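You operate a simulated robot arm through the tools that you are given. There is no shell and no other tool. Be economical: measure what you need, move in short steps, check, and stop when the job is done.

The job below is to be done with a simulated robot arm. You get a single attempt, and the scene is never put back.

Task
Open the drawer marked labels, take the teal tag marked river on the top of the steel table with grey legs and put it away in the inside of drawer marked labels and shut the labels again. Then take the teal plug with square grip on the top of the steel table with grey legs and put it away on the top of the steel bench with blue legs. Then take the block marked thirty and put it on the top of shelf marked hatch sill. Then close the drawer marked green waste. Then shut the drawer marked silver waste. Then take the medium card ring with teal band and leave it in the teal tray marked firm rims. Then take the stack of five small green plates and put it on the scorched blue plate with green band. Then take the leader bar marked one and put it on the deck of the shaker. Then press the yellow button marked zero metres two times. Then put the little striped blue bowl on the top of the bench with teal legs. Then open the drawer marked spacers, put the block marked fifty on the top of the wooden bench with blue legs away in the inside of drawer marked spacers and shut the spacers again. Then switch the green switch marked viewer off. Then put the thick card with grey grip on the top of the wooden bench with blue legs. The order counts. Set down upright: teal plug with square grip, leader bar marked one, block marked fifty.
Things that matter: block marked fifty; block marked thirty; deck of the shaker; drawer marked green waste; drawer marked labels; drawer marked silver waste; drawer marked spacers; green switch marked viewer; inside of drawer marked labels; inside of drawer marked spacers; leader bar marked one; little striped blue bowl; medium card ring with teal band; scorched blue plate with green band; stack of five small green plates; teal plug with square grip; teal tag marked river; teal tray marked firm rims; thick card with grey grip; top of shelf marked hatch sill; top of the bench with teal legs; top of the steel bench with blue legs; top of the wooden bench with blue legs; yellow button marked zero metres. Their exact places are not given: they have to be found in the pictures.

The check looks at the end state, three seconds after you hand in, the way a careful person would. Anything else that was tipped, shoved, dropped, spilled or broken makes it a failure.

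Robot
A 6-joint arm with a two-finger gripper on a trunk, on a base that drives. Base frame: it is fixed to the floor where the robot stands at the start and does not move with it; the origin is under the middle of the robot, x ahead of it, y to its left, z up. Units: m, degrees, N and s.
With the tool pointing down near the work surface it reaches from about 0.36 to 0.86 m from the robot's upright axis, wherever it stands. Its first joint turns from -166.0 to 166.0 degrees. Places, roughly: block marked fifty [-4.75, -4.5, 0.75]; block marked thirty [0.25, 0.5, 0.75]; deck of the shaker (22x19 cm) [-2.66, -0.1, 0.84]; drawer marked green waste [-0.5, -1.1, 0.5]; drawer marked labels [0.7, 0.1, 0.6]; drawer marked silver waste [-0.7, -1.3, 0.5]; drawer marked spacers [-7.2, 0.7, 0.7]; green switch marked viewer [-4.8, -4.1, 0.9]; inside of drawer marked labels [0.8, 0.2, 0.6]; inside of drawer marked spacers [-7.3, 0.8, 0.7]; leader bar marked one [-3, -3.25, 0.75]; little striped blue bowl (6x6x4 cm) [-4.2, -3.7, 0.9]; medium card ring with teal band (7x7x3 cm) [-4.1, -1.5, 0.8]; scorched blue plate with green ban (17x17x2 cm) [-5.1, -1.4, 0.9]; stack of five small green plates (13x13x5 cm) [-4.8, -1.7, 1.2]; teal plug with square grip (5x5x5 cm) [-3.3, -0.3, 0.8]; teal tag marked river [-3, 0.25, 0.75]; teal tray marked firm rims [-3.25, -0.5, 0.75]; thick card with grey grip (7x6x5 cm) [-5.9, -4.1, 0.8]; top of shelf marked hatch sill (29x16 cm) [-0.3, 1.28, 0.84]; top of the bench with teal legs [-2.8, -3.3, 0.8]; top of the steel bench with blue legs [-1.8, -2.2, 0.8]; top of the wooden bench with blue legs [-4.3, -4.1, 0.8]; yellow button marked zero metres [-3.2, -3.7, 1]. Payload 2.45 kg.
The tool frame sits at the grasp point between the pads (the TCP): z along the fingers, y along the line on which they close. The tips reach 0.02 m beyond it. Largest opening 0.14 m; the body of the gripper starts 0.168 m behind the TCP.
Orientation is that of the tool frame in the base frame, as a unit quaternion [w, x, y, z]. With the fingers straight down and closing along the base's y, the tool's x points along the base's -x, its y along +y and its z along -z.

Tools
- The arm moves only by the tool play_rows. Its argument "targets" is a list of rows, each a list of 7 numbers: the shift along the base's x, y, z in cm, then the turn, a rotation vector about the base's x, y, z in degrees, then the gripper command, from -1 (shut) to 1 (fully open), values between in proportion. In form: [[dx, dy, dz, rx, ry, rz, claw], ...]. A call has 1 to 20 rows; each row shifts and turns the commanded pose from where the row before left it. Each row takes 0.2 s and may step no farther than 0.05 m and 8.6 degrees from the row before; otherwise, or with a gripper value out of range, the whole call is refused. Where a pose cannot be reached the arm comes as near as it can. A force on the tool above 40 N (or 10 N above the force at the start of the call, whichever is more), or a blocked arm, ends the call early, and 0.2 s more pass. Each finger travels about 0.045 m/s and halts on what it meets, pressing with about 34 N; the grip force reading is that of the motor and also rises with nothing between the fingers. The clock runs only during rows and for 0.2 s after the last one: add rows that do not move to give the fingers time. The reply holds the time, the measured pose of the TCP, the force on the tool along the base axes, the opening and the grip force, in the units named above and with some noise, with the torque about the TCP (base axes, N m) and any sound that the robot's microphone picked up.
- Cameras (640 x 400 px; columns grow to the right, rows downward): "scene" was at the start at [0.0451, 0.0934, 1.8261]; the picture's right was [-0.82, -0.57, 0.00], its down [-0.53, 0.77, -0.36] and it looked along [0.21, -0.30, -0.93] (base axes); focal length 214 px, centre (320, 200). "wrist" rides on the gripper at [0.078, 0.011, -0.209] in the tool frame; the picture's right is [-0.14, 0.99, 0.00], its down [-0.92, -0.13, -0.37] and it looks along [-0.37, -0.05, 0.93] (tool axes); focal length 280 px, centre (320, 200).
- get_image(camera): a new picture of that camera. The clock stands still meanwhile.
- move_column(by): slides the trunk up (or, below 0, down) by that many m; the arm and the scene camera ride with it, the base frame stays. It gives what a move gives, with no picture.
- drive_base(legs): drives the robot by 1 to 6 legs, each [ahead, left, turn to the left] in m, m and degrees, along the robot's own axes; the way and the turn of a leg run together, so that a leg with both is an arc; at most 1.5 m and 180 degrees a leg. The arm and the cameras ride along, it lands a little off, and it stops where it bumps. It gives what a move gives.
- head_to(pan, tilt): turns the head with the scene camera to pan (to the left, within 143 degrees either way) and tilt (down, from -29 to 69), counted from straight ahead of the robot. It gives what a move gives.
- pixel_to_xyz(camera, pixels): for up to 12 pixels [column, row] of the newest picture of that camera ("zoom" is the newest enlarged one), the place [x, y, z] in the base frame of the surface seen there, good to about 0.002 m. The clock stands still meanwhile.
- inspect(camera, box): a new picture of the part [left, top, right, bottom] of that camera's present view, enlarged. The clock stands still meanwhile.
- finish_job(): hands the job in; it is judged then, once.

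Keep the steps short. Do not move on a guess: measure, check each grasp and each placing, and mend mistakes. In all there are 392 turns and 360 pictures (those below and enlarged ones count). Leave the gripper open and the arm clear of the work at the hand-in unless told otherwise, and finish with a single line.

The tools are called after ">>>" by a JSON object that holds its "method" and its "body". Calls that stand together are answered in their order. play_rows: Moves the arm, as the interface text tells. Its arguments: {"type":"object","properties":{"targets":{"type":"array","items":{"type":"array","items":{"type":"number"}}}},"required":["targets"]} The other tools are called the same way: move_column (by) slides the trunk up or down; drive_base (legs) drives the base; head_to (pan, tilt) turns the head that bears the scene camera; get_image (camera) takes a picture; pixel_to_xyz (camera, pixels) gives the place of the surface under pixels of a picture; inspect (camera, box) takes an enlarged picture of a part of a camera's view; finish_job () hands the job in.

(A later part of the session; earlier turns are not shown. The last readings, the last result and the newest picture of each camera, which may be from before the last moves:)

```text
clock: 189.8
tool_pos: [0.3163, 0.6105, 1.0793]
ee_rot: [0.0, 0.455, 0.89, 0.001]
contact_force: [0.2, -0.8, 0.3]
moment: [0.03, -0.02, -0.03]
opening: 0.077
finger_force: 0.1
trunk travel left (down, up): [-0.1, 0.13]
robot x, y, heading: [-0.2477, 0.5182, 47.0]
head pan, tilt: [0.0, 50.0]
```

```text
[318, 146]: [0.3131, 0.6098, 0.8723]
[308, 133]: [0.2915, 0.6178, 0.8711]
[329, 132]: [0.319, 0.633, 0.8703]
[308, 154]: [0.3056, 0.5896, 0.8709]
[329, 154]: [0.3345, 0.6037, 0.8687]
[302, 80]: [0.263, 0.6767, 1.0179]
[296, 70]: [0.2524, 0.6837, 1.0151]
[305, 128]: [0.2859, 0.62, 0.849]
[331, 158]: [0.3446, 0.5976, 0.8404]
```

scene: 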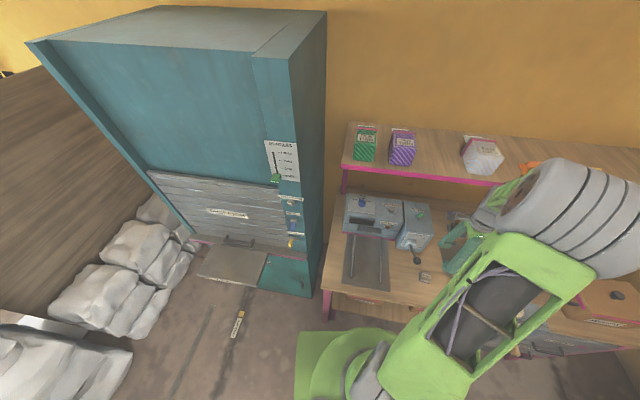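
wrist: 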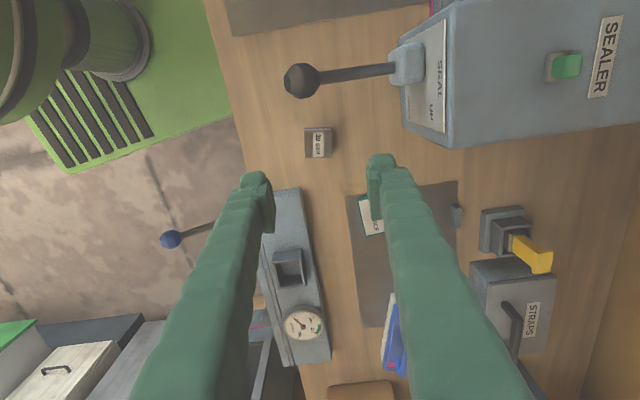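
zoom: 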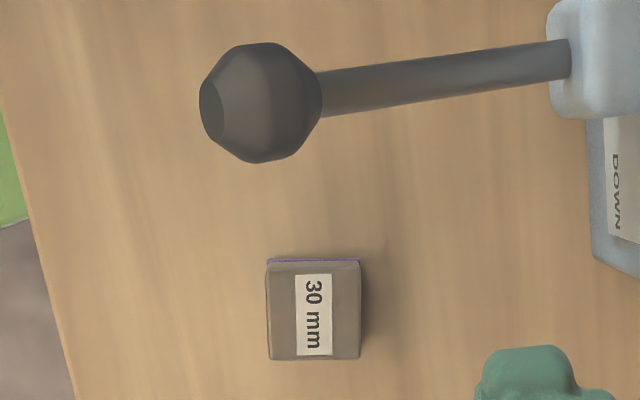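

Block centre (0.313,0.611), turned about 29°. I descend slowly, watching the force.

>>> {"method": "play_rows", "body": {"targets": [[-0.3, 0.05, -4, 0, 0, -6.5, 0], [0, 0, -4, 0, 0, 0, 0], [0, 0, -4, 0, 0, 0, 0], [0, 0, -4, 0, 0, 0, 0], [0, 0, -2.5, 0, 0, 0, 0], [0, 0, -1.5, 0, 0, 0, 0], [0, 0, -1.3, 0, 0, 0, 0], [0, 0, 0, 0, 0, 0, 0]]}}

>>> {"method": "get_image", "body": {"camera": "wrist"}}

```text
clock: 191.6
tool_pos: [0.3156, 0.6113, 0.8675]
ee_rot: [0.0, 0.505, 0.863, 0.001]
contact_force: [-0.3, 0.7, 0.4]
moment: [0.01, -0.03, -0.01]
opening: 0.0699
finger_force: 0.1
trunk travel left (down, up): [-0.1, 0.13]
robot x, y, heading: [-0.2463, 0.5156, 47.4]
head pan, tilt: [0.0, 50.0]
```

```text
298 pictures are left
```

wrist: 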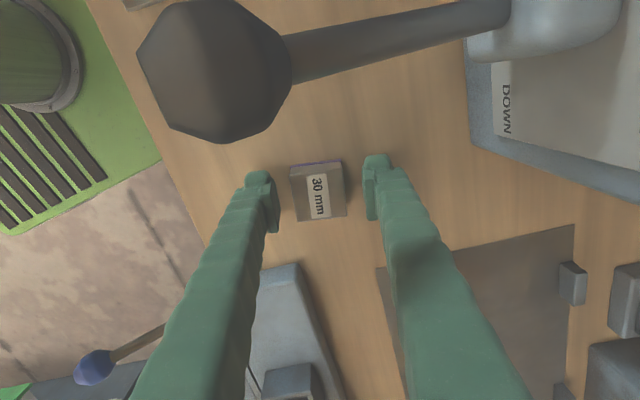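

The block looked squarer before; I rotate back 6°, grip and lift gently.

>>> {"method": "play_rows", "body": {"targets": [[0, 0, 0, 0, 0, 5, 0], [0, 0, 0, 0, 0, 0, -1], [0, 0, 0, 0, 0, 0, -1], [0, 0, 0, 0, 0, 0, -1], [0, 0, 0, 0, 0, 0, -1], [0, 0, 0, 0, 0, 0, -1], [0, 0, 0, 0, 0, 0, -1], [0, 0, 0.5, 0, 0, 0, -1], [0, 0, 1, 0, 0, 0, -1], [0, 0, 1.5, 0, 0, 0, -1], [0, 0, 2, 0, 0, 0, -1], [0, 0, 3, 0, 0, 0, -1], [0, 0, 3, 0, 0, 0, -1], [0, 0, 3, 0, 0, 0, -1], [0, 0, 3, 0, 0, 0, -1], [0, 0, 3, 0, 0, 0, -1]]}}

>>> {"method": "get_image", "body": {"camera": "wrist"}}

```text
clock: 195.0
tool_pos: [0.3145, 0.6107, 1.0685]
ee_rot: [0.001, 0.467, 0.884, 0.001]
contact_force: [0.2, 0.7, -1.0]
moment: [-0.02, -0.02, -0.06]
opening: 0.0408
finger_force: 33.6
trunk travel left (down, up): [-0.1, 0.13]
robot x, y, heading: [-0.2498, 0.5192, 46.9]
head pan, tilt: [0.0, 50.0]
```

```text
297 pictures are left
```

wrist: 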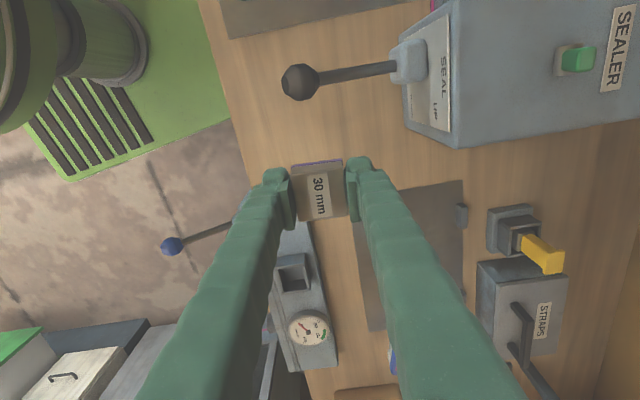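

Block held. I back the robot off so the arm can swing clear of the cabinet.

>>> {"method": "drive_base", "body": {"legs": [[-0.3, 0, 0]]}}

>>> {"method": "play_rows", "body": {"targets": [[-2.06, 3.9, 0, 0, 0, 0, -1], [-2.06, 3.9, 0, 0, 0, 0, -1], [-2.06, 3.9, 0, 0, 0, 0, -1], [-2.06, 3.9, 0, 0, 0, 0, -1], [-2.06, 3.9, 0, 0, 0, 0, -1], [-2.06, 3.9, 0, 0, 0, 0, -1], [-2.06, 3.9, 0, 0, 0, 0, -1], [-2.06, 3.9, 0, 0, 0, 0, -1], [-4.06, 1.9, 0, 0, 0, 0, -1], [-4.06, 1.9, 0, 0, 0, 0, -1], [-4.06, 1.9, 0, 0, 0, 0, -1], [-4.06, 1.9, 0, 0, 0, 0, -1], [-4.06, 1.9, 0, 0, 0, 0, -1], [-4.06, 1.9, 0, 0, 0, 0, -1], [-4.06, 1.9, 0, 0, 0, 0, -1], [-4.06, 1.9, 0, 0, 0, 0, -1]]}}

>>> {"method": "get_image", "body": {"camera": "scene"}}

```text
clock: 197.0
tool_pos: [0.1077, 0.386, 1.0685]
ee_rot: [0.0, 0.468, 0.884, 0.0]
contact_force: [0.1, -0.6, -1.7]
moment: [0.04, -0.03, 0.01]
opening: 0.0411
finger_force: 34.2
trunk travel left (down, up): [-0.1, 0.13]
robot x, y, heading: [-0.4608, 0.295, 47.1]
head pan, tilt: [0.0, 50.0]
```

```text
clock: 200.4
tool_pos: [-0.3829, 0.8512, 1.0666]
ee_rot: [0.001, 0.469, 0.883, 0.001]
contact_force: [-0.9, -0.3, -1.2]
moment: [0.01, -0.02, 0.01]
opening: 0.0408
finger_force: 33.3
trunk travel left (down, up): [-0.1, 0.13]
robot x, y, heading: [-0.4543, 0.2942, 46.9]
head pan, tilt: [0.0, 50.0]
```

```text
296 pictures are left
```

scene: 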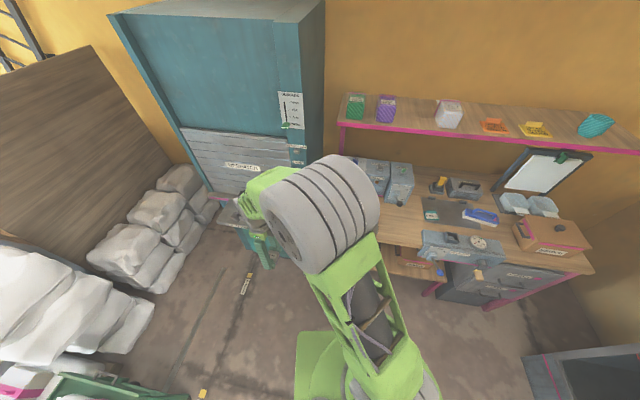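

>>> {"method": "drive_base", "body": {"legs": [[0.19, 0.13, 0]]}}

>>> {"method": "get_image", "body": {"camera": "wrist"}}

```text
clock: 202.2
tool_pos: [-0.3434, 1.0774, 1.0663]
ee_rot: [0.0, 0.467, 0.884, 0.0]
contact_force: [-0.3, 0.3, -1.6]
moment: [-0.05, 0.03, 0.03]
opening: 0.0409
finger_force: 33.8
trunk travel left (down, up): [-0.1, 0.13]
robot x, y, heading: [-0.4207, 0.5206, 47.1]
head pan, tilt: [0.0, 50.0]
```

```text
295 pictures are left
```

wrist: 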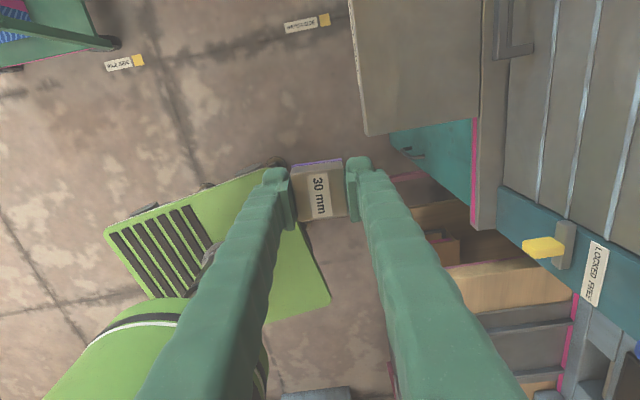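

>>> {"method": "play_rows", "body": {"targets": [[0.43, 3.57, 0, 0, 0, 0, -1], [0.43, 3.57, 0, 0, 0, 0, -1], [0.43, 3.57, 0, 0, 0, 0, -1], [0.43, 3.57, 0, 0, 0, 0, -1], [0.43, 3.57, 0, 0, 0, 0, -1], [0, 0, -3, 0, 0, 0, -1], [0, 0, -3, 0, 0, 0, -1], [0, 0, -3, 0, 0, 0, -1], [0, 0, -3, 0, 0, 0, -1], [0, 0, -3, 0, 0, 0, -1], [0, 0, 0, 0, 0, 0, -1]]}}

>>> {"method": "get_image", "body": {"camera": "wrist"}}

```text
clock: 204.6
tool_pos: [-0.3247, 1.2547, 0.9178]
ee_rot: [0.0, 0.467, 0.884, 0.001]
contact_force: [-0.3, 0.3, -1.6]
moment: [0.0, -0.01, -0.01]
opening: 0.0409
finger_force: 34.2
trunk travel left (down, up): [-0.1, 0.13]
robot x, y, heading: [-0.4182, 0.5232, 46.9]
head pan, tilt: [0.0, 50.0]
```

```text
294 pictures are left
```

wrist: 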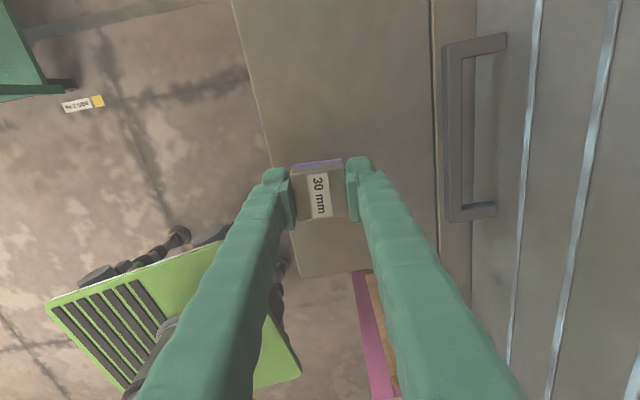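

>>> {"method": "play_rows", "body": {"targets": [[0.8, 0.6, -2, 0, 0, 0, -1], [0, 0, -2, 0, 0, 0, -1], [0, 0, -0.6, 0, 0, 0, -1], [0, 0, -0.3, 0, 0, 0, -1], [0, 0, 0, 0, 0, 0, -0.5], [0, 0, 0, 0, 0, 0, -0.1], [0, 0, 0, 0, 0, 0, -0.1], [0, 0, 0, 0, 0, 0, -0.1], [0, 0, 1, 0, 0, 0, -0.1], [0, 0, 3, 0, 0, 0, -0.1], [0, 0, 4, 0, 0, 0, -0.1], [0, 0, 4, 0, 0, 0, -0.1], [0, 0, 4, 0, 0, 0, -0.1], [0, 0, 4, 0, 0, 0, -0.1]]}}

>>> {"method": "get_image", "body": {"camera": "wrist"}}

```text
clock: 207.6
tool_pos: [-0.3141, 1.261, 1.0701]
ee_rot: [0.0, 0.468, 0.884, 0.001]
contact_force: [-0.6, 0.7, 0.2]
moment: [0.01, 0.02, 0.01]
opening: 0.0631
finger_force: 0.2
trunk travel left (down, up): [-0.1, 0.13]
robot x, y, heading: [-0.4188, 0.5215, 47.1]
head pan, tilt: [0.0, 50.0]
```

```text
293 pictures are left
```

wrist: 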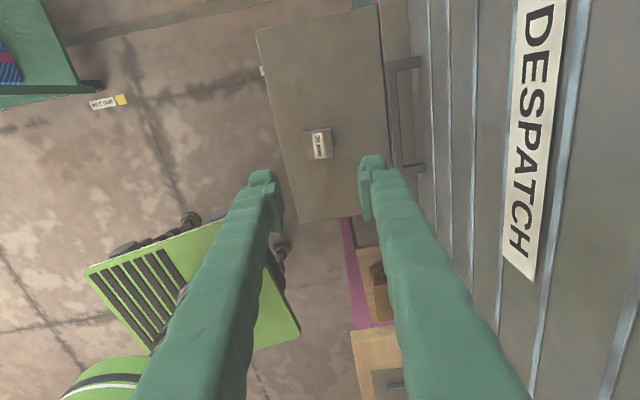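

Thirty is on the sill. Next the waste drawers: I draw in, back away and turn south to look.

>>> {"method": "play_rows", "body": {"targets": [[-0.6, -4.1, 0, 0, 0, 0, -1], [-0.6, -4.1, 0, 0, 0, 0, -1], [-0.6, -4.1, 0, 0, 0, 0, -1], [-0.6, -4.1, 0, 0, 0, 0, -1], [-0.6, -4.1, 0, 0, 0, 0, -1], [-0.6, -4.1, 0, 0, 0, 0, -1]]}}

>>> {"method": "drive_base", "body": {"legs": [[-0.576, -0.29, 0], [0, 0, -137]]}}

>>> {"method": "get_image", "body": {"camera": "scene"}}

```text
clock: 209.0
tool_pos: [-0.3511, 1.0136, 1.0676]
ee_rot: [0.0, 0.467, 0.884, 0.001]
contact_force: [0.5, -0.4, 0.3]
moment: [0.01, 0.03, -0.01]
opening: 0.0
finger_force: 30.0
trunk travel left (down, up): [-0.1, 0.13]
robot x, y, heading: [-0.4193, 0.5182, 46.8]
head pan, tilt: [0.0, 50.0]
```

```text
clock: 218.2
tool_pos: [-0.3092, -0.5055, 1.0675]
ee_rot: [0.001, 0.994, -0.111, 0.0]
contact_force: [0.3, 1.3, 0.0]
moment: [0.01, -0.04, 0.0]
opening: 0.0
finger_force: 29.3
trunk travel left (down, up): [-0.1, 0.13]
robot x, y, heading: [-0.6, -0.1013, -90.1]
head pan, tilt: [0.0, 50.0]
```

```text
292 pictures are left
```

scene: 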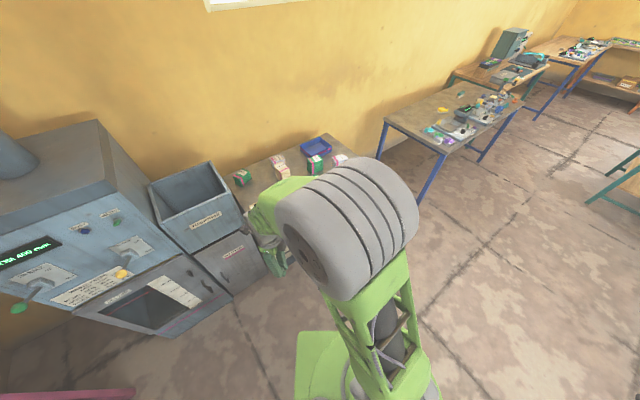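

>>> {"method": "get_image", "body": {"camera": "wrist"}}

>>> {"method": "play_rows", "body": {"targets": [[2, 4, 0, 0, 0, 0, -1], [2, 4, 0, 0, 0, 0, -1], [2, 4, 0, 0, 0, 0, -1], [2, 4, 0, 0, 0, 0, -1], [1, 4, 0, 0, 0, 0, -1], [0, 4, 0, 0, 0, 0, -1]]}}

>>> {"method": "get_image", "body": {"camera": "scene"}}

```text
291 pictures are left
```

wrist: 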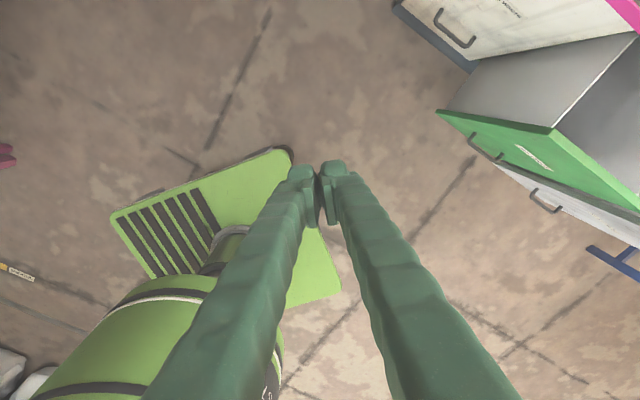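

```text
clock: 219.7
tool_pos: [-0.222, -0.2789, 1.0662]
ee_rot: [-0.012, 0.994, -0.105, 0.003]
contact_force: [-0.3, 0.3, -0.3]
moment: [-0.01, 0.02, -0.01]
opening: 0.0
finger_force: 29.5
out of reach, approached as far as the arm can: row 6
trunk travel left (down, up): [-0.1, 0.13]
robot x, y, heading: [-0.6032, -0.0986, -89.9]
head pan, tilt: [0.0, 50.0]
```

```text
290 pictures are left
```

scene: 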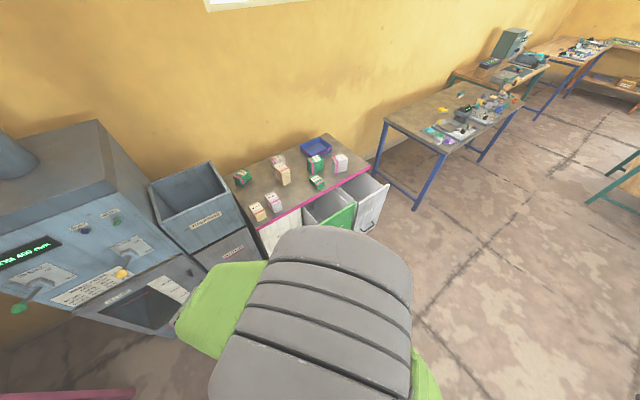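

>>> {"method": "inspect", "body": {"camera": "scene", "box": [230, 130, 410, 250]}}

>>> {"method": "pixel_to_xyz", "body": {"camera": "zoom", "pixels": [[280, 265], [440, 260], [420, 320], [460, 335], [550, 205], [480, 340], [150, 345], [490, 145], [440, 240], [560, 190], [390, 255], [270, 270]]}}

```text
3.33 times, centred on (320, 190) of scene
```

zoom: 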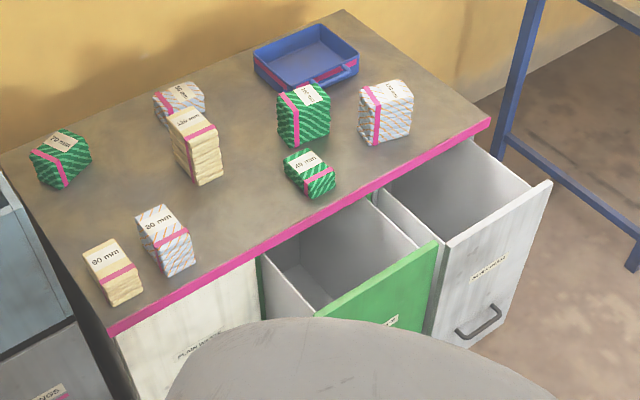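

```text
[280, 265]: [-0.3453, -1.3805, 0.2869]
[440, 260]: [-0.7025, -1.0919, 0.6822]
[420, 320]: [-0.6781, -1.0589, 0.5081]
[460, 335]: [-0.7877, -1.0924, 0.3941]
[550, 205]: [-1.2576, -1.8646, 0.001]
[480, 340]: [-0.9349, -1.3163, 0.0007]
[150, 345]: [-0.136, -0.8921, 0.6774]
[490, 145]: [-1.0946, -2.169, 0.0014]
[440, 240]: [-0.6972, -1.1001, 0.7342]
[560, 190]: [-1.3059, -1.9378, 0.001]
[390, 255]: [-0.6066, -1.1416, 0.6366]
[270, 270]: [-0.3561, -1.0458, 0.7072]
```

The cabinet face runs along (-0.8,-0.6); drawers push in along (0.6,-0.8). I move to stand in front of the two drawers.

>>> {"method": "drive_base", "body": {"legs": [[0.43, -0.44, 0], [0, 0, 37]]}}

>>> {"method": "get_image", "body": {"camera": "scene"}}

```text
clock: 225.8
tool_pos: [-0.6238, -0.4348, 1.0651]
ee_rot: [-0.012, 0.975, 0.222, -0.001]
contact_force: [0.2, 0.5, 0.5]
moment: [-0.02, 0.01, 0.03]
opening: 0.0
finger_force: 29.0
trunk travel left (down, up): [-0.1, 0.13]
robot x, y, heading: [-1.0317, -0.521, -51.9]
head pan, tilt: [0.0, 50.0]
```

```text
288 pictures are left
```

scene: 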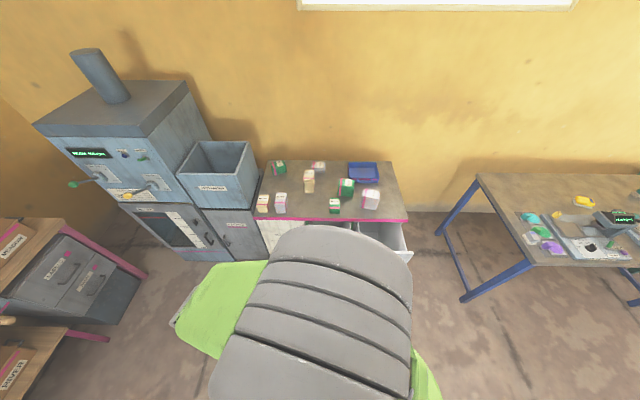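

>>> {"method": "play_rows", "body": {"targets": [[-0.6, -4.5, -1, 0, 0, -7.9, -1], [-0.6, -4.5, -1, 0, 0, -7.9, -1], [-0.6, -4.5, -1, 0, 0, -7.9, -1], [-0.6, -4.5, -1, 0, 0, -7.9, -1], [-0.6, -4.5, -1, 0, 0, -7.9, -1], [-0.6, -4.5, -1, 0, 0, -7.9, -1], [-0.6, -4.5, -1, 0, 0, -7.9, -1], [-0.6, -4.5, -1, 0, 0, -7.9, -1], [-0.6, -4.5, -1, 0, 0, -7.9, -1], [-0.6, -4.5, -1, 0, 0, -7.9, -1], [0, 0, 0, -6, -4.5, 0, -1], [0, 0, 0, -6, -4.5, 0, -1], [0, 0, 0, -6, -4.5, 0, -1], [0, 0, 0, -6, -4.5, 0, -1], [0, 0, 0, -6, -4.5, 0, -1], [0, 0, 0, -6, -4.5, 0, -1], [0, 0, 0, 0, 0, 0, -1]]}}

>>> {"method": "get_image", "body": {"camera": "wrist"}}

>>> {"method": "get_image", "body": {"camera": "scene"}}

```text
clock: 229.4
tool_pos: [-0.6263, -0.9449, 1.0172]
ee_rot: [0.196, 0.834, -0.408, 0.316]
contact_force: [-0.3, 0.9, -0.7]
moment: [0.0, 0.0, -0.02]
opening: 0.0001
finger_force: 28.9
out of reach, approached as far as the arm can: row 3, 7, 8, 9, 10, 12, 13, 14, 15, 16
trunk travel left (down, up): [-0.1, 0.13]
robot x, y, heading: [-1.0289, -0.5232, -52.2]
head pan, tilt: [0.0, 50.0]
```

```text
287 pictures are left
```

wrist: 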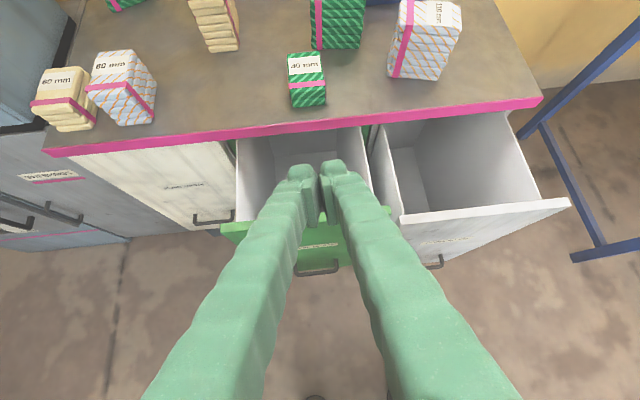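

```text
286 pictures are left
```

scene: 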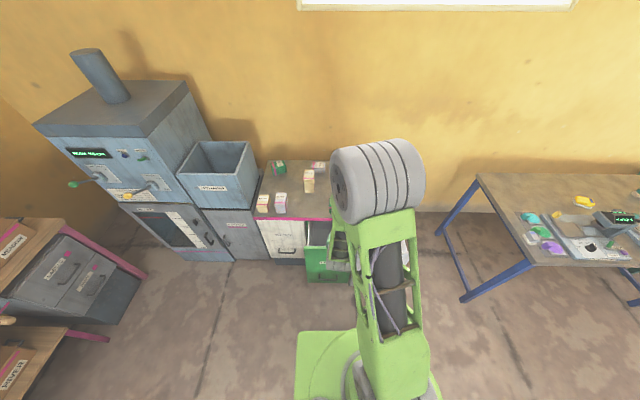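

>>> {"method": "pixel_to_xyz", "body": {"camera": "wrist", "pixels": [[235, 233], [280, 248], [390, 211], [318, 270], [225, 230], [260, 245], [405, 220], [480, 235], [565, 205], [435, 262], [200, 180], [540, 102]]}}

```text
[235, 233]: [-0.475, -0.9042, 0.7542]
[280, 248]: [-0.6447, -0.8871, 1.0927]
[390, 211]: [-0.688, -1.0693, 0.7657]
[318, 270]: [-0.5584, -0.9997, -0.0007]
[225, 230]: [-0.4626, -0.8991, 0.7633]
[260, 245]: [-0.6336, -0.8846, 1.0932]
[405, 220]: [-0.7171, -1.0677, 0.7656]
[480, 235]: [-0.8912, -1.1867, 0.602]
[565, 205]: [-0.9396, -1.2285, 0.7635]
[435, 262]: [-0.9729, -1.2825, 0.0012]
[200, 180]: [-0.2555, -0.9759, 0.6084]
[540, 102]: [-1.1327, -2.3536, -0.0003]
```

Green front centre (-0.575,-0.984), travel about 0.19 m; silver centre (-0.828,-1.148). I lower in front of green.

>>> {"method": "play_rows", "body": {"targets": [[-1, 2.75, 0, 0, 0, 0, -1], [-1, 2.75, 0, 0, 0, 0, -1], [0, 0, -4.53, 0, 0, 0, -1], [0, 0, -4.53, 0, 0, 0, -1], [0, 0, -4.53, 0, 0, 0, -1], [0, 0, -4.53, 0, 0, 0, -1], [0, 0, -4.53, 0, 0, 0, -1], [0, 0, -4.53, 0, 0, 0, -1], [0, 0, -4.53, 0, 0, 0, -1], [0, 0, 0, 0, 0, 0, -1]]}}

>>> {"method": "get_image", "body": {"camera": "wrist"}}

```text
clock: 231.6
tool_pos: [-0.4674, -0.9777, 0.8273]
ee_rot: [0.192, 0.832, -0.411, 0.318]
contact_force: [0.4, 0.0, 0.2]
moment: [-0.02, -0.01, 0.01]
opening: 0.0002
finger_force: 29.6
out of reach, approached as far as the arm can: row 1, 2, 3, 4, 5, 6, 7, 8, 9
trunk travel left (down, up): [-0.1, 0.13]
robot x, y, heading: [-1.0315, -0.5236, -52.4]
head pan, tilt: [0.0, 50.0]
```

```text
285 pictures are left
```

wrist: 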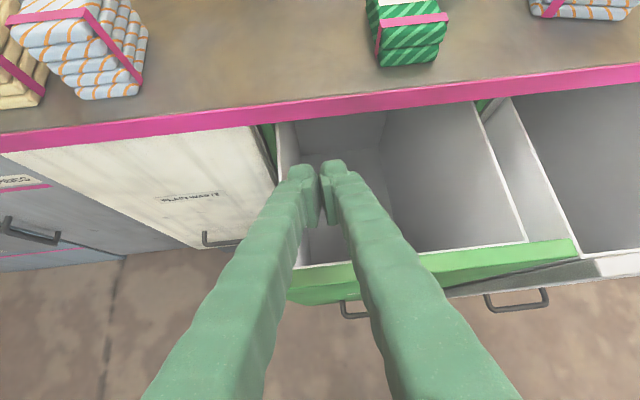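

The tilted pose gets out of reach here and drifted. I raise first, then level the tool.

>>> {"method": "play_rows", "body": {"targets": [[0, 0, 4, 0, 0, 0, -1], [0, 0, 4, 0, 0, 0, -1], [0, 0, 4, 0, 0, 0, -1], [0, 0, 4, 0, 0, 0, -1], [0, 0, 4, 0, 0, 0, -1]]}}

```text
clock: 232.8
tool_pos: [-0.4666, -0.9784, 1.0304]
ee_rot: [0.181, 0.829, -0.411, 0.332]
contact_force: [-0.4, 0.3, -0.1]
moment: [-0.04, -0.01, 0.03]
opening: 0.0001
finger_force: 29.3
out of reach, approached as far as the arm can: row 1
trunk travel left (down, up): [-0.1, 0.13]
robot x, y, heading: [-1.0319, -0.5215, -52.1]
head pan, tilt: [0.0, 50.0]
```

>>> {"method": "play_rows", "body": {"targets": [[0, 0, 0, 6, 4.5, 0, -1], [0, 0, 0, 6, 4.5, 0, -1], [0, 0, 0, 6, 4.5, 0, -1], [0, 0, 0, 6, 4.5, 0, -1], [0, 0, 0, 6, 4.5, 0, -1], [0, 0, 0, 6, 4.5, 0, -1], [0, 0, 0, 0, 0, 8.2, -1], [0, 0, 0, 0, 0, 8.2, -1], [0, 0, 0, 0, 0, 8.2, -1], [0, 0, 0, 0, 0, 8.2, -1], [0, 0, 0, 0, 0, 8.2, -1], [0, 0, 0, 0, 0, 8.2, -1], [0, 0, 0, 0, 0, 8.2, -1], [0, 0, 0, 0, 0, 8.2, -1], [0, 0, 0, 0, 0, 8.2, -1], [0, 0, 0, 0, 0, 8.2, -1], [0, 0, 0, 0, 0, 8.2, -1], [0, 0, 0, 0, 0, 8.2, -1]]}}

```text
clock: 236.6
tool_pos: [-0.5074, -0.8738, 0.9298]
ee_rot: [0.129, 0.921, 0.356, 0.095]
contact_force: [0.0, -0.5, 0.4]
moment: [0.02, 0.0, -0.01]
opening: 0.0
finger_force: 29.6
out of reach, approached as far as the arm can: row 2, 3, 5, 6, 8, 9, 10, 11, 12, 13, 14, 15, 16, 17, 18
trunk travel left (down, up): [-0.1, 0.13]
robot x, y, heading: [-1.0304, -0.5258, -52.1]
head pan, tilt: [0.0, 50.0]
```

>>> {"method": "get_image", "body": {"camera": "scene"}}

>>> {"method": "get_image", "body": {"camera": "wrist"}}

```text
284 pictures are left
```

scene: 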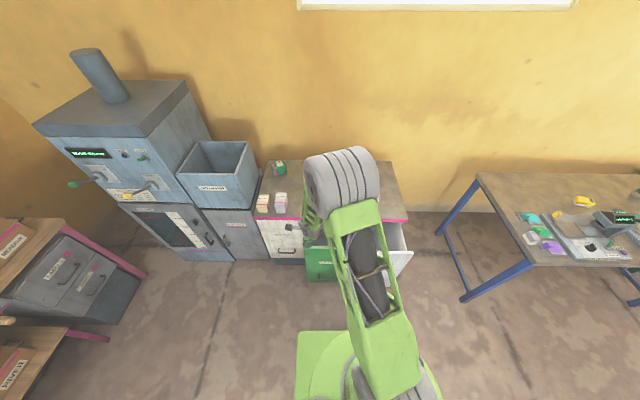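

```text
283 pictures are left
```

wrist: 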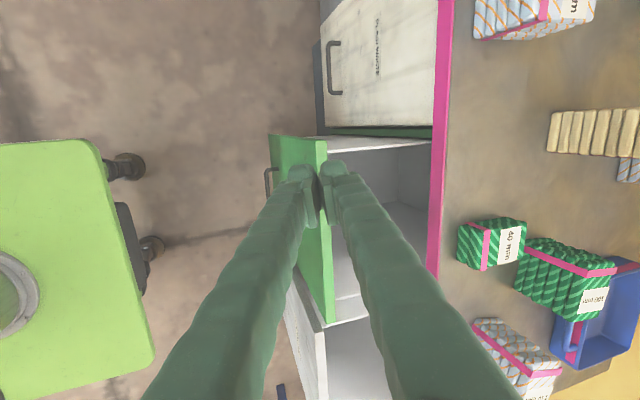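

>>> {"method": "play_rows", "body": {"targets": [[-0.5, 0, 2, -0.29, 1.66, 7, -1], [-1.15, -0.13, 2, -0.29, 1.66, 7, -1], [-1.15, -0.13, 2, -0.29, 1.66, 7, -1], [-1.15, -0.13, 2, -0.29, 1.66, 7, -1], [-1.15, -0.13, 1, -0.29, 1.66, 7, -1], [-1.15, -0.13, 1, -0.29, 1.66, 7, -1], [-1.15, -0.13, 0, -0.29, 1.66, 7, -1], [-1.15, -0.13, 0, -0.29, 1.66, 7, -1], [-1.15, -0.13, 0, -0.29, 1.66, 7, -1], [-1.15, -0.13, 0, -0.29, 1.66, 7, -1], [-1.15, -0.13, 0, -0.29, 1.66, 7, -1], [-1.15, -0.13, 0, -0.29, 1.66, 7, -1]]}}

```text
clock: 239.2
tool_pos: [-0.6754, -0.7745, 0.9157]
ee_rot: [0.032, 0.447, 0.894, -0.011]
contact_force: [-0.4, -0.3, 0.0]
moment: [-0.01, -0.02, 0.0]
opening: 0.0
finger_force: 29.8
out of reach, approached as far as the arm can: row 1, 2, 3, 4, 5, 6, 7, 8, 9, 10, 11, 12
trunk travel left (down, up): [-0.1, 0.13]
robot x, y, heading: [-1.0358, -0.5263, -52.1]
head pan, tilt: [0.0, 50.0]
```

>>> {"method": "play_rows", "body": {"targets": [[1, -2, 2, 1.4, 1.35, 0, -1], [1, -2.5, 2, 1.36, 1.35, 0, -1], [1, -2.5, 2, 0, 0, 0, -1], [1, -2.5, 2, 0, 0, 0, -1]]}}

```text
clock: 240.2
tool_pos: [-0.6745, -0.8738, 0.9327]
ee_rot: [0.059, 0.441, 0.894, -0.048]
contact_force: [-0.1, -0.5, -0.5]
moment: [0.05, 0.0, 0.0]
opening: 0.0003
finger_force: 29.2
out of reach, approached as far as the arm can: row 1, 2, 3, 4
trunk travel left (down, up): [-0.1, 0.13]
robot x, y, heading: [-1.0296, -0.5254, -52.2]
head pan, tilt: [0.0, 50.0]
```

Something in the wrist is at a limit. I turn the yaw back to the comfortable range (fingers closing along the arm's own direction) and see whether it frees.

>>> {"method": "play_rows", "body": {"targets": [[0, 0, 1, 0, 0, -8.2, -1], [0, 0, 1, 0, 0, -8.2, -1], [0, 0, 1, 0, 0, -8.2, -1], [0, 0, 1, 0, 0, -8.2, -1], [0, 0, 1, 0, 0, -8.2, -1], [0, 0, 1, 0, 0, -8.2, -1], [0, 0, 1, 0, 0, -8.2, -1], [0, 0, 1, 0, 0, -8.2, -1], [0, 0, 1, 0, 0, -8.2, -1], [0, 0, 1, 0, 0, -8.2, -1]]}}

>>> {"method": "get_image", "body": {"camera": "scene"}}

```text
clock: 242.4
tool_pos: [-0.6771, -0.8748, 1.0261]
ee_rot: [0.019, 0.919, 0.385, -0.08]
contact_force: [0.9, -1.1, 0.6]
moment: [0.01, -0.01, 0.0]
opening: 0.0
finger_force: 29.2
out of reach, approached as far as the arm can: row 10
trunk travel left (down, up): [-0.1, 0.13]
robot x, y, heading: [-1.0307, -0.5224, -52.0]
head pan, tilt: [0.0, 50.0]
```

```text
282 pictures are left
```

scene: 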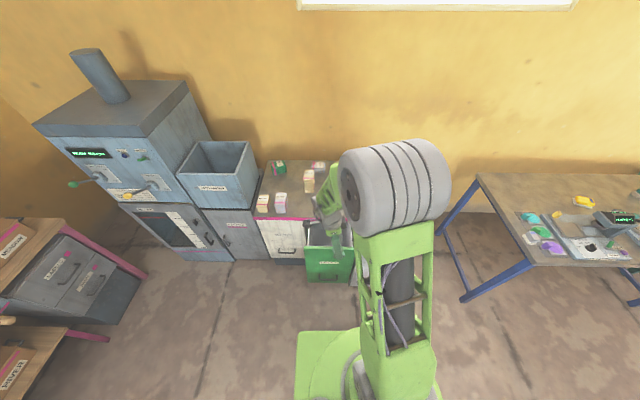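

>>> {"method": "play_rows", "body": {"targets": [[0.5, -0.5, 1, 2.77, -3.83, 0, -1], [0.5, -0.5, 1, 2.77, -3.83, 0, -1], [1, -1, 0, 0, 0, 0, -1], [1, -1, 0, 0, 0, 0, -1]]}}

```text
clock: 243.4
tool_pos: [-0.6602, -0.8969, 1.0218]
ee_rot: [0.029, 0.919, 0.386, -0.073]
contact_force: [0.1, 0.3, 0.3]
moment: [0.02, 0.02, 0.0]
opening: 0.0
finger_force: 30.0
out of reach, approached as far as the arm can: row 1, 2
trunk travel left (down, up): [-0.1, 0.13]
robot x, y, heading: [-1.0323, -0.5208, -52.2]
head pan, tilt: [0.0, 50.0]
```

The wrist seems to have flipped branch near a singular pose. I drive back into free floor to sort it out safely.

>>> {"method": "drive_base", "body": {"legs": [[-0.4, 0, 0]]}}

>>> {"method": "play_rows", "body": {"targets": [[2, -2, 1, 2.77, -3.83, 0, -1], [2, -2, 1, 2.77, -3.83, 0, -1], [2, -2, 1, 0, 0, 0, -1], [2, -2, 1, 0, 0, 0, -1], [2, -2, 1, 0, 0, 0, -1], [2, -2, 1, 0, 0, 0, -1]]}}

>>> {"method": "get_image", "body": {"camera": "scene"}}

```text
clock: 245.9
tool_pos: [-0.9056, -0.5796, 1.0231]
ee_rot: [0.03, 0.919, 0.386, -0.073]
contact_force: [-0.7, -0.1, 0.2]
moment: [-0.02, -0.01, 0.04]
opening: 0.0
finger_force: 28.9
trunk travel left (down, up): [-0.1, 0.13]
robot x, y, heading: [-1.2782, -0.2052, -52.2]
head pan, tilt: [0.0, 50.0]
```

```text
clock: 247.3
tool_pos: [-0.8151, -0.6703, 1.0259]
ee_rot: [0.078, 0.918, 0.384, -0.054]
contact_force: [-1.2, 0.1, 1.0]
moment: [-0.01, 0.06, 0.0]
opening: 0.0003
finger_force: 29.2
out of reach, approached as far as the arm can: row 1, 2, 3, 4, 5, 6
trunk travel left (down, up): [-0.1, 0.13]
robot x, y, heading: [-1.2786, -0.2056, -52.1]
head pan, tilt: [0.0, 50.0]
```

```text
281 pictures are left
```

scene: 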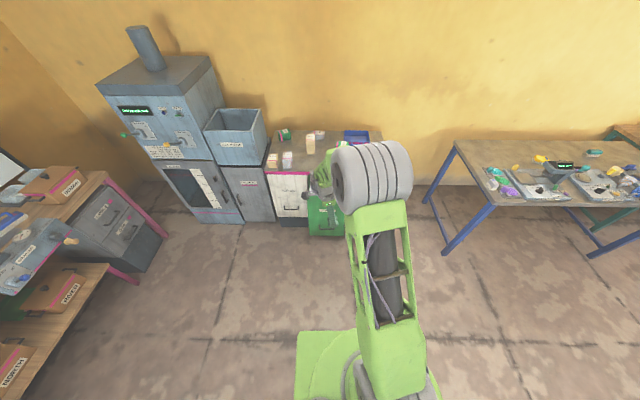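

>>> {"method": "play_rows", "body": {"targets": [[0, 0, 0, 0, 0, 8, -1], [0, 0, 0, 0, 0, 8, -1], [0, 0, 0, 0, 0, 8, -1], [0, 0, 0, 0, 0, 8, -1], [0, 0, 0, 0, 0, 8, -1]]}}

```text
clock: 248.5
tool_pos: [-0.8349, -0.6303, 0.9766]
ee_rot: [0.086, 0.732, 0.675, -0.038]
contact_force: [-0.6, -0.9, -0.4]
moment: [0.02, 0.01, -0.01]
opening: 0.0
finger_force: 29.5
out of reach, approached as far as the arm can: row 1, 2, 3, 4, 5
trunk travel left (down, up): [-0.1, 0.13]
robot x, y, heading: [-1.2766, -0.2059, -52.2]
head pan, tilt: [0.0, 50.0]
```

>>> {"method": "inspect", "body": {"camera": "scene", "box": [280, 110, 460, 400]}}

>>> {"method": "get_image", "body": {"camera": "wrist"}}

```text
1.38 times, centred on (370, 255) of scene
```

zoom: 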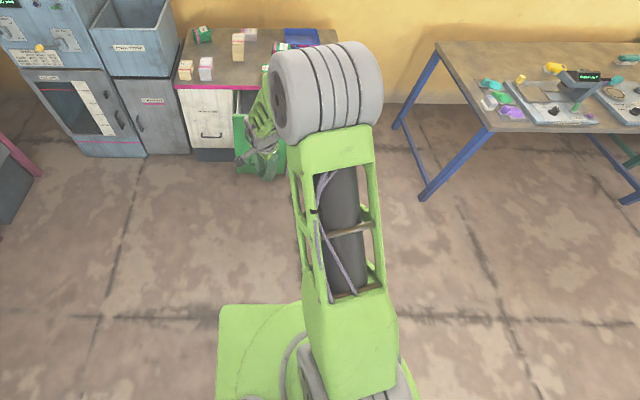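

```text
279 pictures are left
```

wrist: 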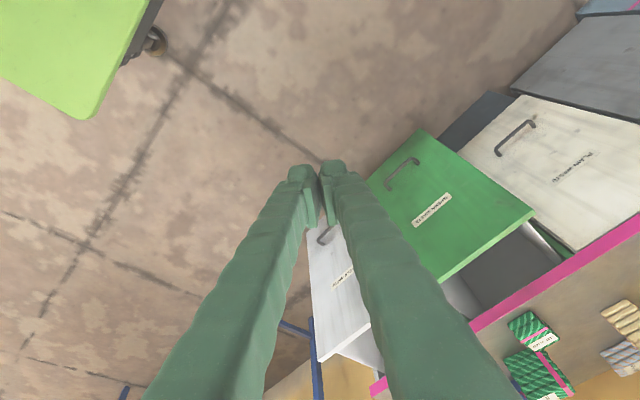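

>>> {"method": "play_rows", "body": {"targets": [[-1, 1, -2, 0, 0, 0, -1], [-1, 1, -2, 0, 0, 0, -1], [-1, 1, -2, 5.1, 1.75, 0, -1], [-1, 1, -2, 5.1, 1.75, 0, -1]]}}

```text
clock: 249.5
tool_pos: [-0.8804, -0.581, 0.8929]
ee_rot: [0.032, 0.735, 0.676, -0.029]
contact_force: [-0.4, 0.2, -0.4]
moment: [-0.01, -0.03, 0.03]
opening: 0.0
finger_force: 29.2
out of reach, approached as far as the arm can: row 3, 4
trunk travel left (down, up): [-0.1, 0.13]
robot x, y, heading: [-1.2795, -0.2048, -52.0]
head pan, tilt: [0.0, 50.0]
```

>>> {"method": "inspect", "body": {"camera": "scene", "box": [290, 130, 400, 240]}}

```text
3.64 times, centred on (345, 185) of scene
```

zoom: 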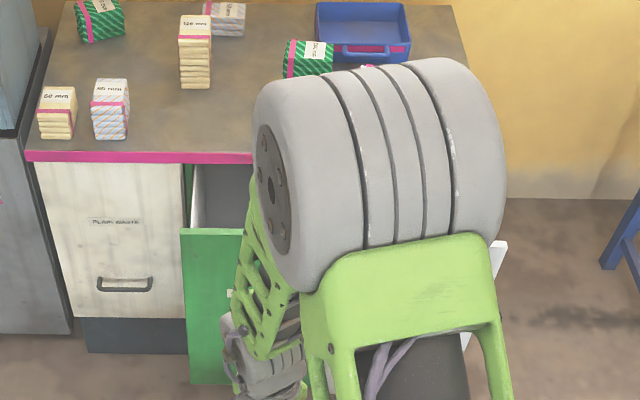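

The arm looks like a type with a flipped wrist now. I test by tilting the tool sideways (to the arm's right), with the wrist staying in place, to bring the wrist back through its straight pose.

>>> {"method": "play_rows", "body": {"targets": [[-2.86, -3.07, 0.3, -5.85, 5.46, 0, -1], [-2.8, -3.0, 0.87, -5.85, 5.46, 0, -1], [-2.66, -2.85, 1.44, -5.85, 5.46, 0, -1], [-2.52, -2.7, 1.95, -5.85, 5.46, 0, -1], [-2.3, -2.5, 2.46, -5.85, 5.46, 0, -1]]}}

```text
clock: 250.7
tool_pos: [-1.0116, -0.7255, 0.9632]
ee_rot: [0.057, 0.675, 0.636, -0.369]
contact_force: [0.0, -0.4, -0.3]
moment: [0.03, -0.01, -0.01]
opening: 0.0001
finger_force: 29.4
trunk travel left (down, up): [-0.1, 0.13]
robot x, y, heading: [-1.2748, -0.2067, -52.2]
head pan, tilt: [0.0, 50.0]
```

Reachable. I continue to about 80°.

>>> {"method": "play_rows", "body": {"targets": [[-2.05, -2.2, 2.9, -5.85, 5.46, 0, -1], [-1.8, -1.9, 3.3, -5.85, 5.46, 0, -1], [-1.4, -1.5, 3.6, -5.85, 5.46, 0, -1], [-1.0, -1.1, 3.9, -5.85, 5.46, 0, -1], [-0.7, -0.7, 4.05, -5.85, 5.46, 0, -1]]}}

>>> {"method": "get_image", "body": {"camera": "scene"}}

```text
clock: 251.9
tool_pos: [-1.0794, -0.7974, 1.1439]
ee_rot: [-0.074, -0.534, -0.519, 0.663]
contact_force: [0.6, -0.1, -0.2]
moment: [-0.01, -0.01, 0.0]
opening: 0.0003
finger_force: 29.5
trunk travel left (down, up): [-0.1, 0.13]
robot x, y, heading: [-1.2743, -0.2081, -52.3]
head pan, tilt: [0.0, 50.0]
```

```text
277 pictures are left
```

scene: 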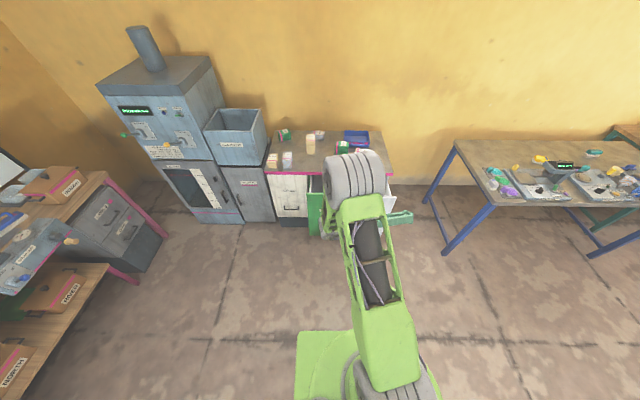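

That works. I pass through horizontal to about 26° above, then start rolling the wrist round its axis.

>>> {"method": "play_rows", "body": {"targets": [[0.2, 0.2, 4.1, -5.85, 5.46, 0, -1], [0.3, 0.3, 4.1, -5.85, 5.46, 0, -1], [0.7, 0.7, 4, -5.85, 5.46, 0, -1], [1, 1, 3.8, -5.85, 5.46, 0, -1]]}}

>>> {"method": "play_rows", "body": {"targets": [[-1.35, 1.26, -0.13, -5.6, -6, 0, -1], [-1.33, 1.24, -0.4, -5.6, -6, 0, -1], [-1.27, 1.19, -0.65, -5.6, -6, 0, -1], [-1.19, 1.11, -0.89, -5.6, -6, 0, -1], [-1.09, 1.02, -1.12, -5.6, -6, 0, -1], [-0.96, 0.9, -1.32, -5.6, -6, 0, -1]]}}

```text
clock: 252.9
tool_pos: [-1.0572, -0.7743, 1.3005]
ee_rot: [-0.081, -0.374, -0.379, 0.842]
contact_force: [0.0, 0.4, -0.4]
moment: [-0.04, 0.01, -0.03]
opening: 0.0
finger_force: 29.2
trunk travel left (down, up): [-0.1, 0.13]
robot x, y, heading: [-1.2763, -0.2041, -52.1]
head pan, tilt: [0.0, 50.0]
```

```text
clock: 254.3
tool_pos: [-1.1406, -0.7152, 1.2537]
ee_rot: [-0.296, -0.575, -0.079, 0.759]
contact_force: [-0.7, -0.2, -0.5]
moment: [0.01, 0.01, -0.02]
opening: 0.0001
finger_force: 29.1
out of reach, approached as far as the arm can: row 1, 2, 3
trunk travel left (down, up): [-0.1, 0.13]
robot x, y, heading: [-1.2764, -0.2032, -52.3]
head pan, tilt: [0.0, 50.0]
```

>>> {"method": "play_rows", "body": {"targets": [[-0.81, 0.76, -1.49, -5.6, -6, 0, -1], [-0.65, 0.61, -1.64, -5.6, -6, 0, -1], [-0.48, 0.44, -1.74, -5.6, -6, 0, -1], [-0.29, 0.27, -1.82, -5.6, -6, 0, -1], [-0.1, 0.1, -1.86, -5.6, -6, 0, -1], [0.1, -0.1, -1.86, -5.6, -6, 0, -1], [0.29, -0.27, -1.82, -5.6, -6, 0, -1], [0.48, -0.44, -1.74, -5.6, -6, 0, -1], [0.65, -0.61, -1.64, -5.6, -6, 0, -1], [0.81, -0.76, -1.49, -5.6, -6, 0, -1]]}}

```text
clock: 256.5
tool_pos: [-1.1407, -0.7184, 1.0835]
ee_rot: [0.518, 0.665, -0.423, -0.332]
contact_force: [-0.1, 0.3, 0.2]
moment: [0.0, 0.01, 0.01]
opening: 0.0
finger_force: 29.8
trunk travel left (down, up): [-0.1, 0.13]
robot x, y, heading: [-1.2792, -0.2079, -52.0]
head pan, tilt: [0.0, 50.0]
```

>>> {"method": "play_rows", "body": {"targets": [[0.96, -0.9, -1.32, -5.6, -6, 0, -1], [1.09, -1.02, -1.12, -5.6, -6, 0, -1], [1.19, -1.11, -0.89, -5.6, -6, 0, -1], [1.27, -1.19, -0.65, -5.6, -6, 0, -1], [1.33, -1.24, -0.4, -5.6, -6, 0, -1], [1.43, 1.54, -3.6, 5.85, -5.46, 0, -1], [1.77, 1.9, -3.3, 5.85, -5.46, 0, -1], [2.05, 2.2, -2.9, 5.85, -5.46, 0, -1], [2.3, 2.5, -2, 5.85, -5.46, 0, -1], [2.52, 2.7, -1, 5.85, -5.46, 0, -1], [2.66, 2.85, -1, 5.85, -5.46, 0, -1], [2.8, 3, 0, 5.85, -5.46, 0, -1], [2.86, 3.07, 0, 5.85, -5.46, 0, -1]]}}

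>>> {"method": "get_image", "body": {"camera": "scene"}}

```text
clock: 259.3
tool_pos: [-0.9236, -0.5639, 0.879]
ee_rot: [0.051, 0.72, -0.691, -0.036]
contact_force: [-0.1, 0.1, 0.4]
moment: [-0.06, 0.02, 0.0]
opening: 0.0
finger_force: 29.3
out of reach, approached as far as the arm can: row 13
trunk travel left (down, up): [-0.1, 0.13]
robot x, y, heading: [-1.2781, -0.2088, -52.2]
head pan, tilt: [0.0, 50.0]
```

```text
276 pictures are left
```

scene: 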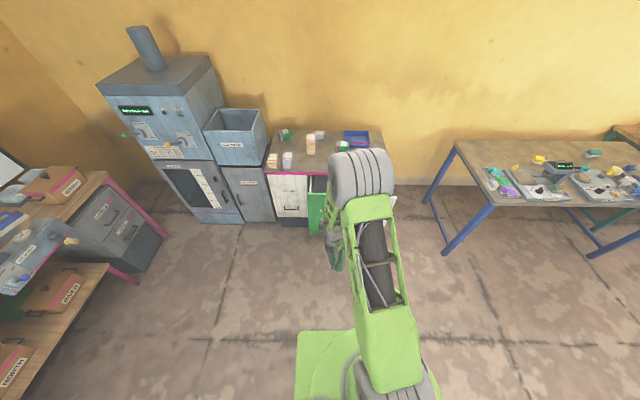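

Now I turn the yaw by +90° towards mid-range and level.

>>> {"method": "play_rows", "body": {"targets": [[0, 0, 2, 0, 0, 8.2, -1], [0, 0, 2, 0, 0, 8.2, -1], [0, 0, 2, 0, 0, 8.2, -1], [0, 0, 2, 0, 0, 8.2, -1], [0, 0, 2, 0, 0, 8.2, -1], [0, 0, 2, 0, 0, 8.2, -1], [0, 0, 2, 0, 0, 8.2, -1], [0, 0, 2, 0, 0, 8.2, -1], [0, 0, 2, 0, 0, 8.2, -1], [0, 0, 2, 0, 0, 8.2, -1], [0, 0, 0, 0, 0, 8.2, -1]]}}

```text
clock: 261.7
tool_pos: [-0.9298, -0.549, 1.046]
ee_rot: [0.078, 0.997, 0.023, 0.004]
contact_force: [-0.5, 0.2, 0.4]
moment: [-0.01, 0.02, 0.01]
opening: 0.0
finger_force: 29.1
out of reach, approached as far as the arm can: row 8, 9, 10, 11
trunk travel left (down, up): [-0.1, 0.13]
robot x, y, heading: [-1.276, -0.2074, -52.3]
head pan, tilt: [0.0, 50.0]
```

>>> {"method": "play_rows", "body": {"targets": [[2.5, -2.5, 0, 0, 0, 0, -1], [2.5, -2.5, 0, 0, 0, 0, -1], [2.5, -2.5, 0, 0, 0, 0, -1]]}}

>>> {"method": "play_rows", "body": {"targets": [[0, 0, 0, -4.4, 0, 0, -1], [0, 0, 0, -4.4, 0, 0, -1]]}}

```text
clock: 262.5
tool_pos: [-0.8654, -0.6069, 1.0104]
ee_rot: [0.081, 0.996, 0.02, 0.003]
contact_force: [0.5, 0.2, 0.0]
moment: [0.0, -0.01, 0.01]
opening: 0.0
finger_force: 28.8
out of reach, approached as far as the arm can: row 1, 2, 3
trunk travel left (down, up): [-0.1, 0.13]
robot x, y, heading: [-1.2764, -0.2067, -52.6]
head pan, tilt: [0.0, 50.0]
```

```text
clock: 263.1
tool_pos: [-0.8647, -0.6055, 1.0129]
ee_rot: [0.137, 0.99, 0.022, 0.009]
contact_force: [0.4, 0.6, -0.7]
moment: [0.04, 0.02, 0.0]
opening: 0.0001
finger_force: 29.7
trunk travel left (down, up): [-0.1, 0.13]
robot x, y, heading: [-1.2782, -0.2091, -52.2]
head pan, tilt: [0.0, 50.0]
```

>>> {"method": "play_rows", "body": {"targets": [[0, 0, 0, 8, 0, 0, -1], [0, 0, 0, 8, 0, 0, -1]]}}

>>> {"method": "play_rows", "body": {"targets": [[-2.5, 2.5, -2, 0, 0, 0, -1], [-2.5, 2.5, -2, 0, 0, 0, -1], [0, 0, -4, 0, 0, 0, -1], [0, 0, -4, 0, 0, 0, -1]]}}

>>> {"method": "get_image", "body": {"camera": "wrist"}}

>>> {"method": "inspect", "body": {"camera": "scene", "box": [290, 130, 400, 290]}}

```text
clock: 263.7
tool_pos: [-0.8683, -0.602, 1.0059]
ee_rot: [0.079, 0.997, 0.022, 0.007]
contact_force: [0.5, -0.3, 0.6]
moment: [0.02, 0.02, -0.01]
opening: 0.0
finger_force: 29.6
out of reach, approached as far as the arm can: row 1, 2
trunk travel left (down, up): [-0.1, 0.13]
robot x, y, heading: [-1.2806, -0.2075, -52.3]
head pan, tilt: [0.0, 50.0]
```

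```text
clock: 264.7
tool_pos: [-0.9165, -0.5523, 0.8848]
ee_rot: [0.079, 0.997, 0.021, 0.005]
contact_force: [-0.4, -0.5, -0.4]
moment: [0.04, 0.03, 0.01]
opening: 0.0
finger_force: 29.3
trunk travel left (down, up): [-0.1, 0.13]
robot x, y, heading: [-1.2795, -0.2096, -52.1]
head pan, tilt: [0.0, 50.0]
```

```text
275 pictures are left
```

wrist: 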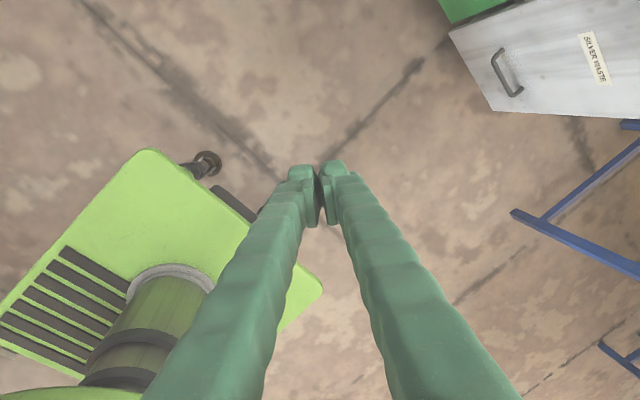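

```text
2.50 times, centred on (345, 210) of scene
```

zoom: 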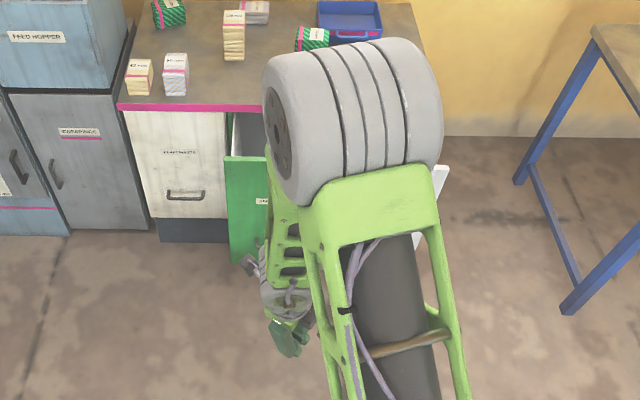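

>>> {"method": "pixel_to_xyz", "body": {"camera": "zoom", "pixels": [[350, 100], [282, 140], [380, 195], [280, 250], [290, 310], [440, 370], [400, 60]]}}

```text
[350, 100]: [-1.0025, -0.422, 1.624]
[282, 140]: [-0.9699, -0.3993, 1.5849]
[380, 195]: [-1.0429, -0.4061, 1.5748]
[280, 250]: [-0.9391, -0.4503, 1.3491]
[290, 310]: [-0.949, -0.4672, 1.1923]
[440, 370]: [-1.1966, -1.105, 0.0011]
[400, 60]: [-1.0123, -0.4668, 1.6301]
```

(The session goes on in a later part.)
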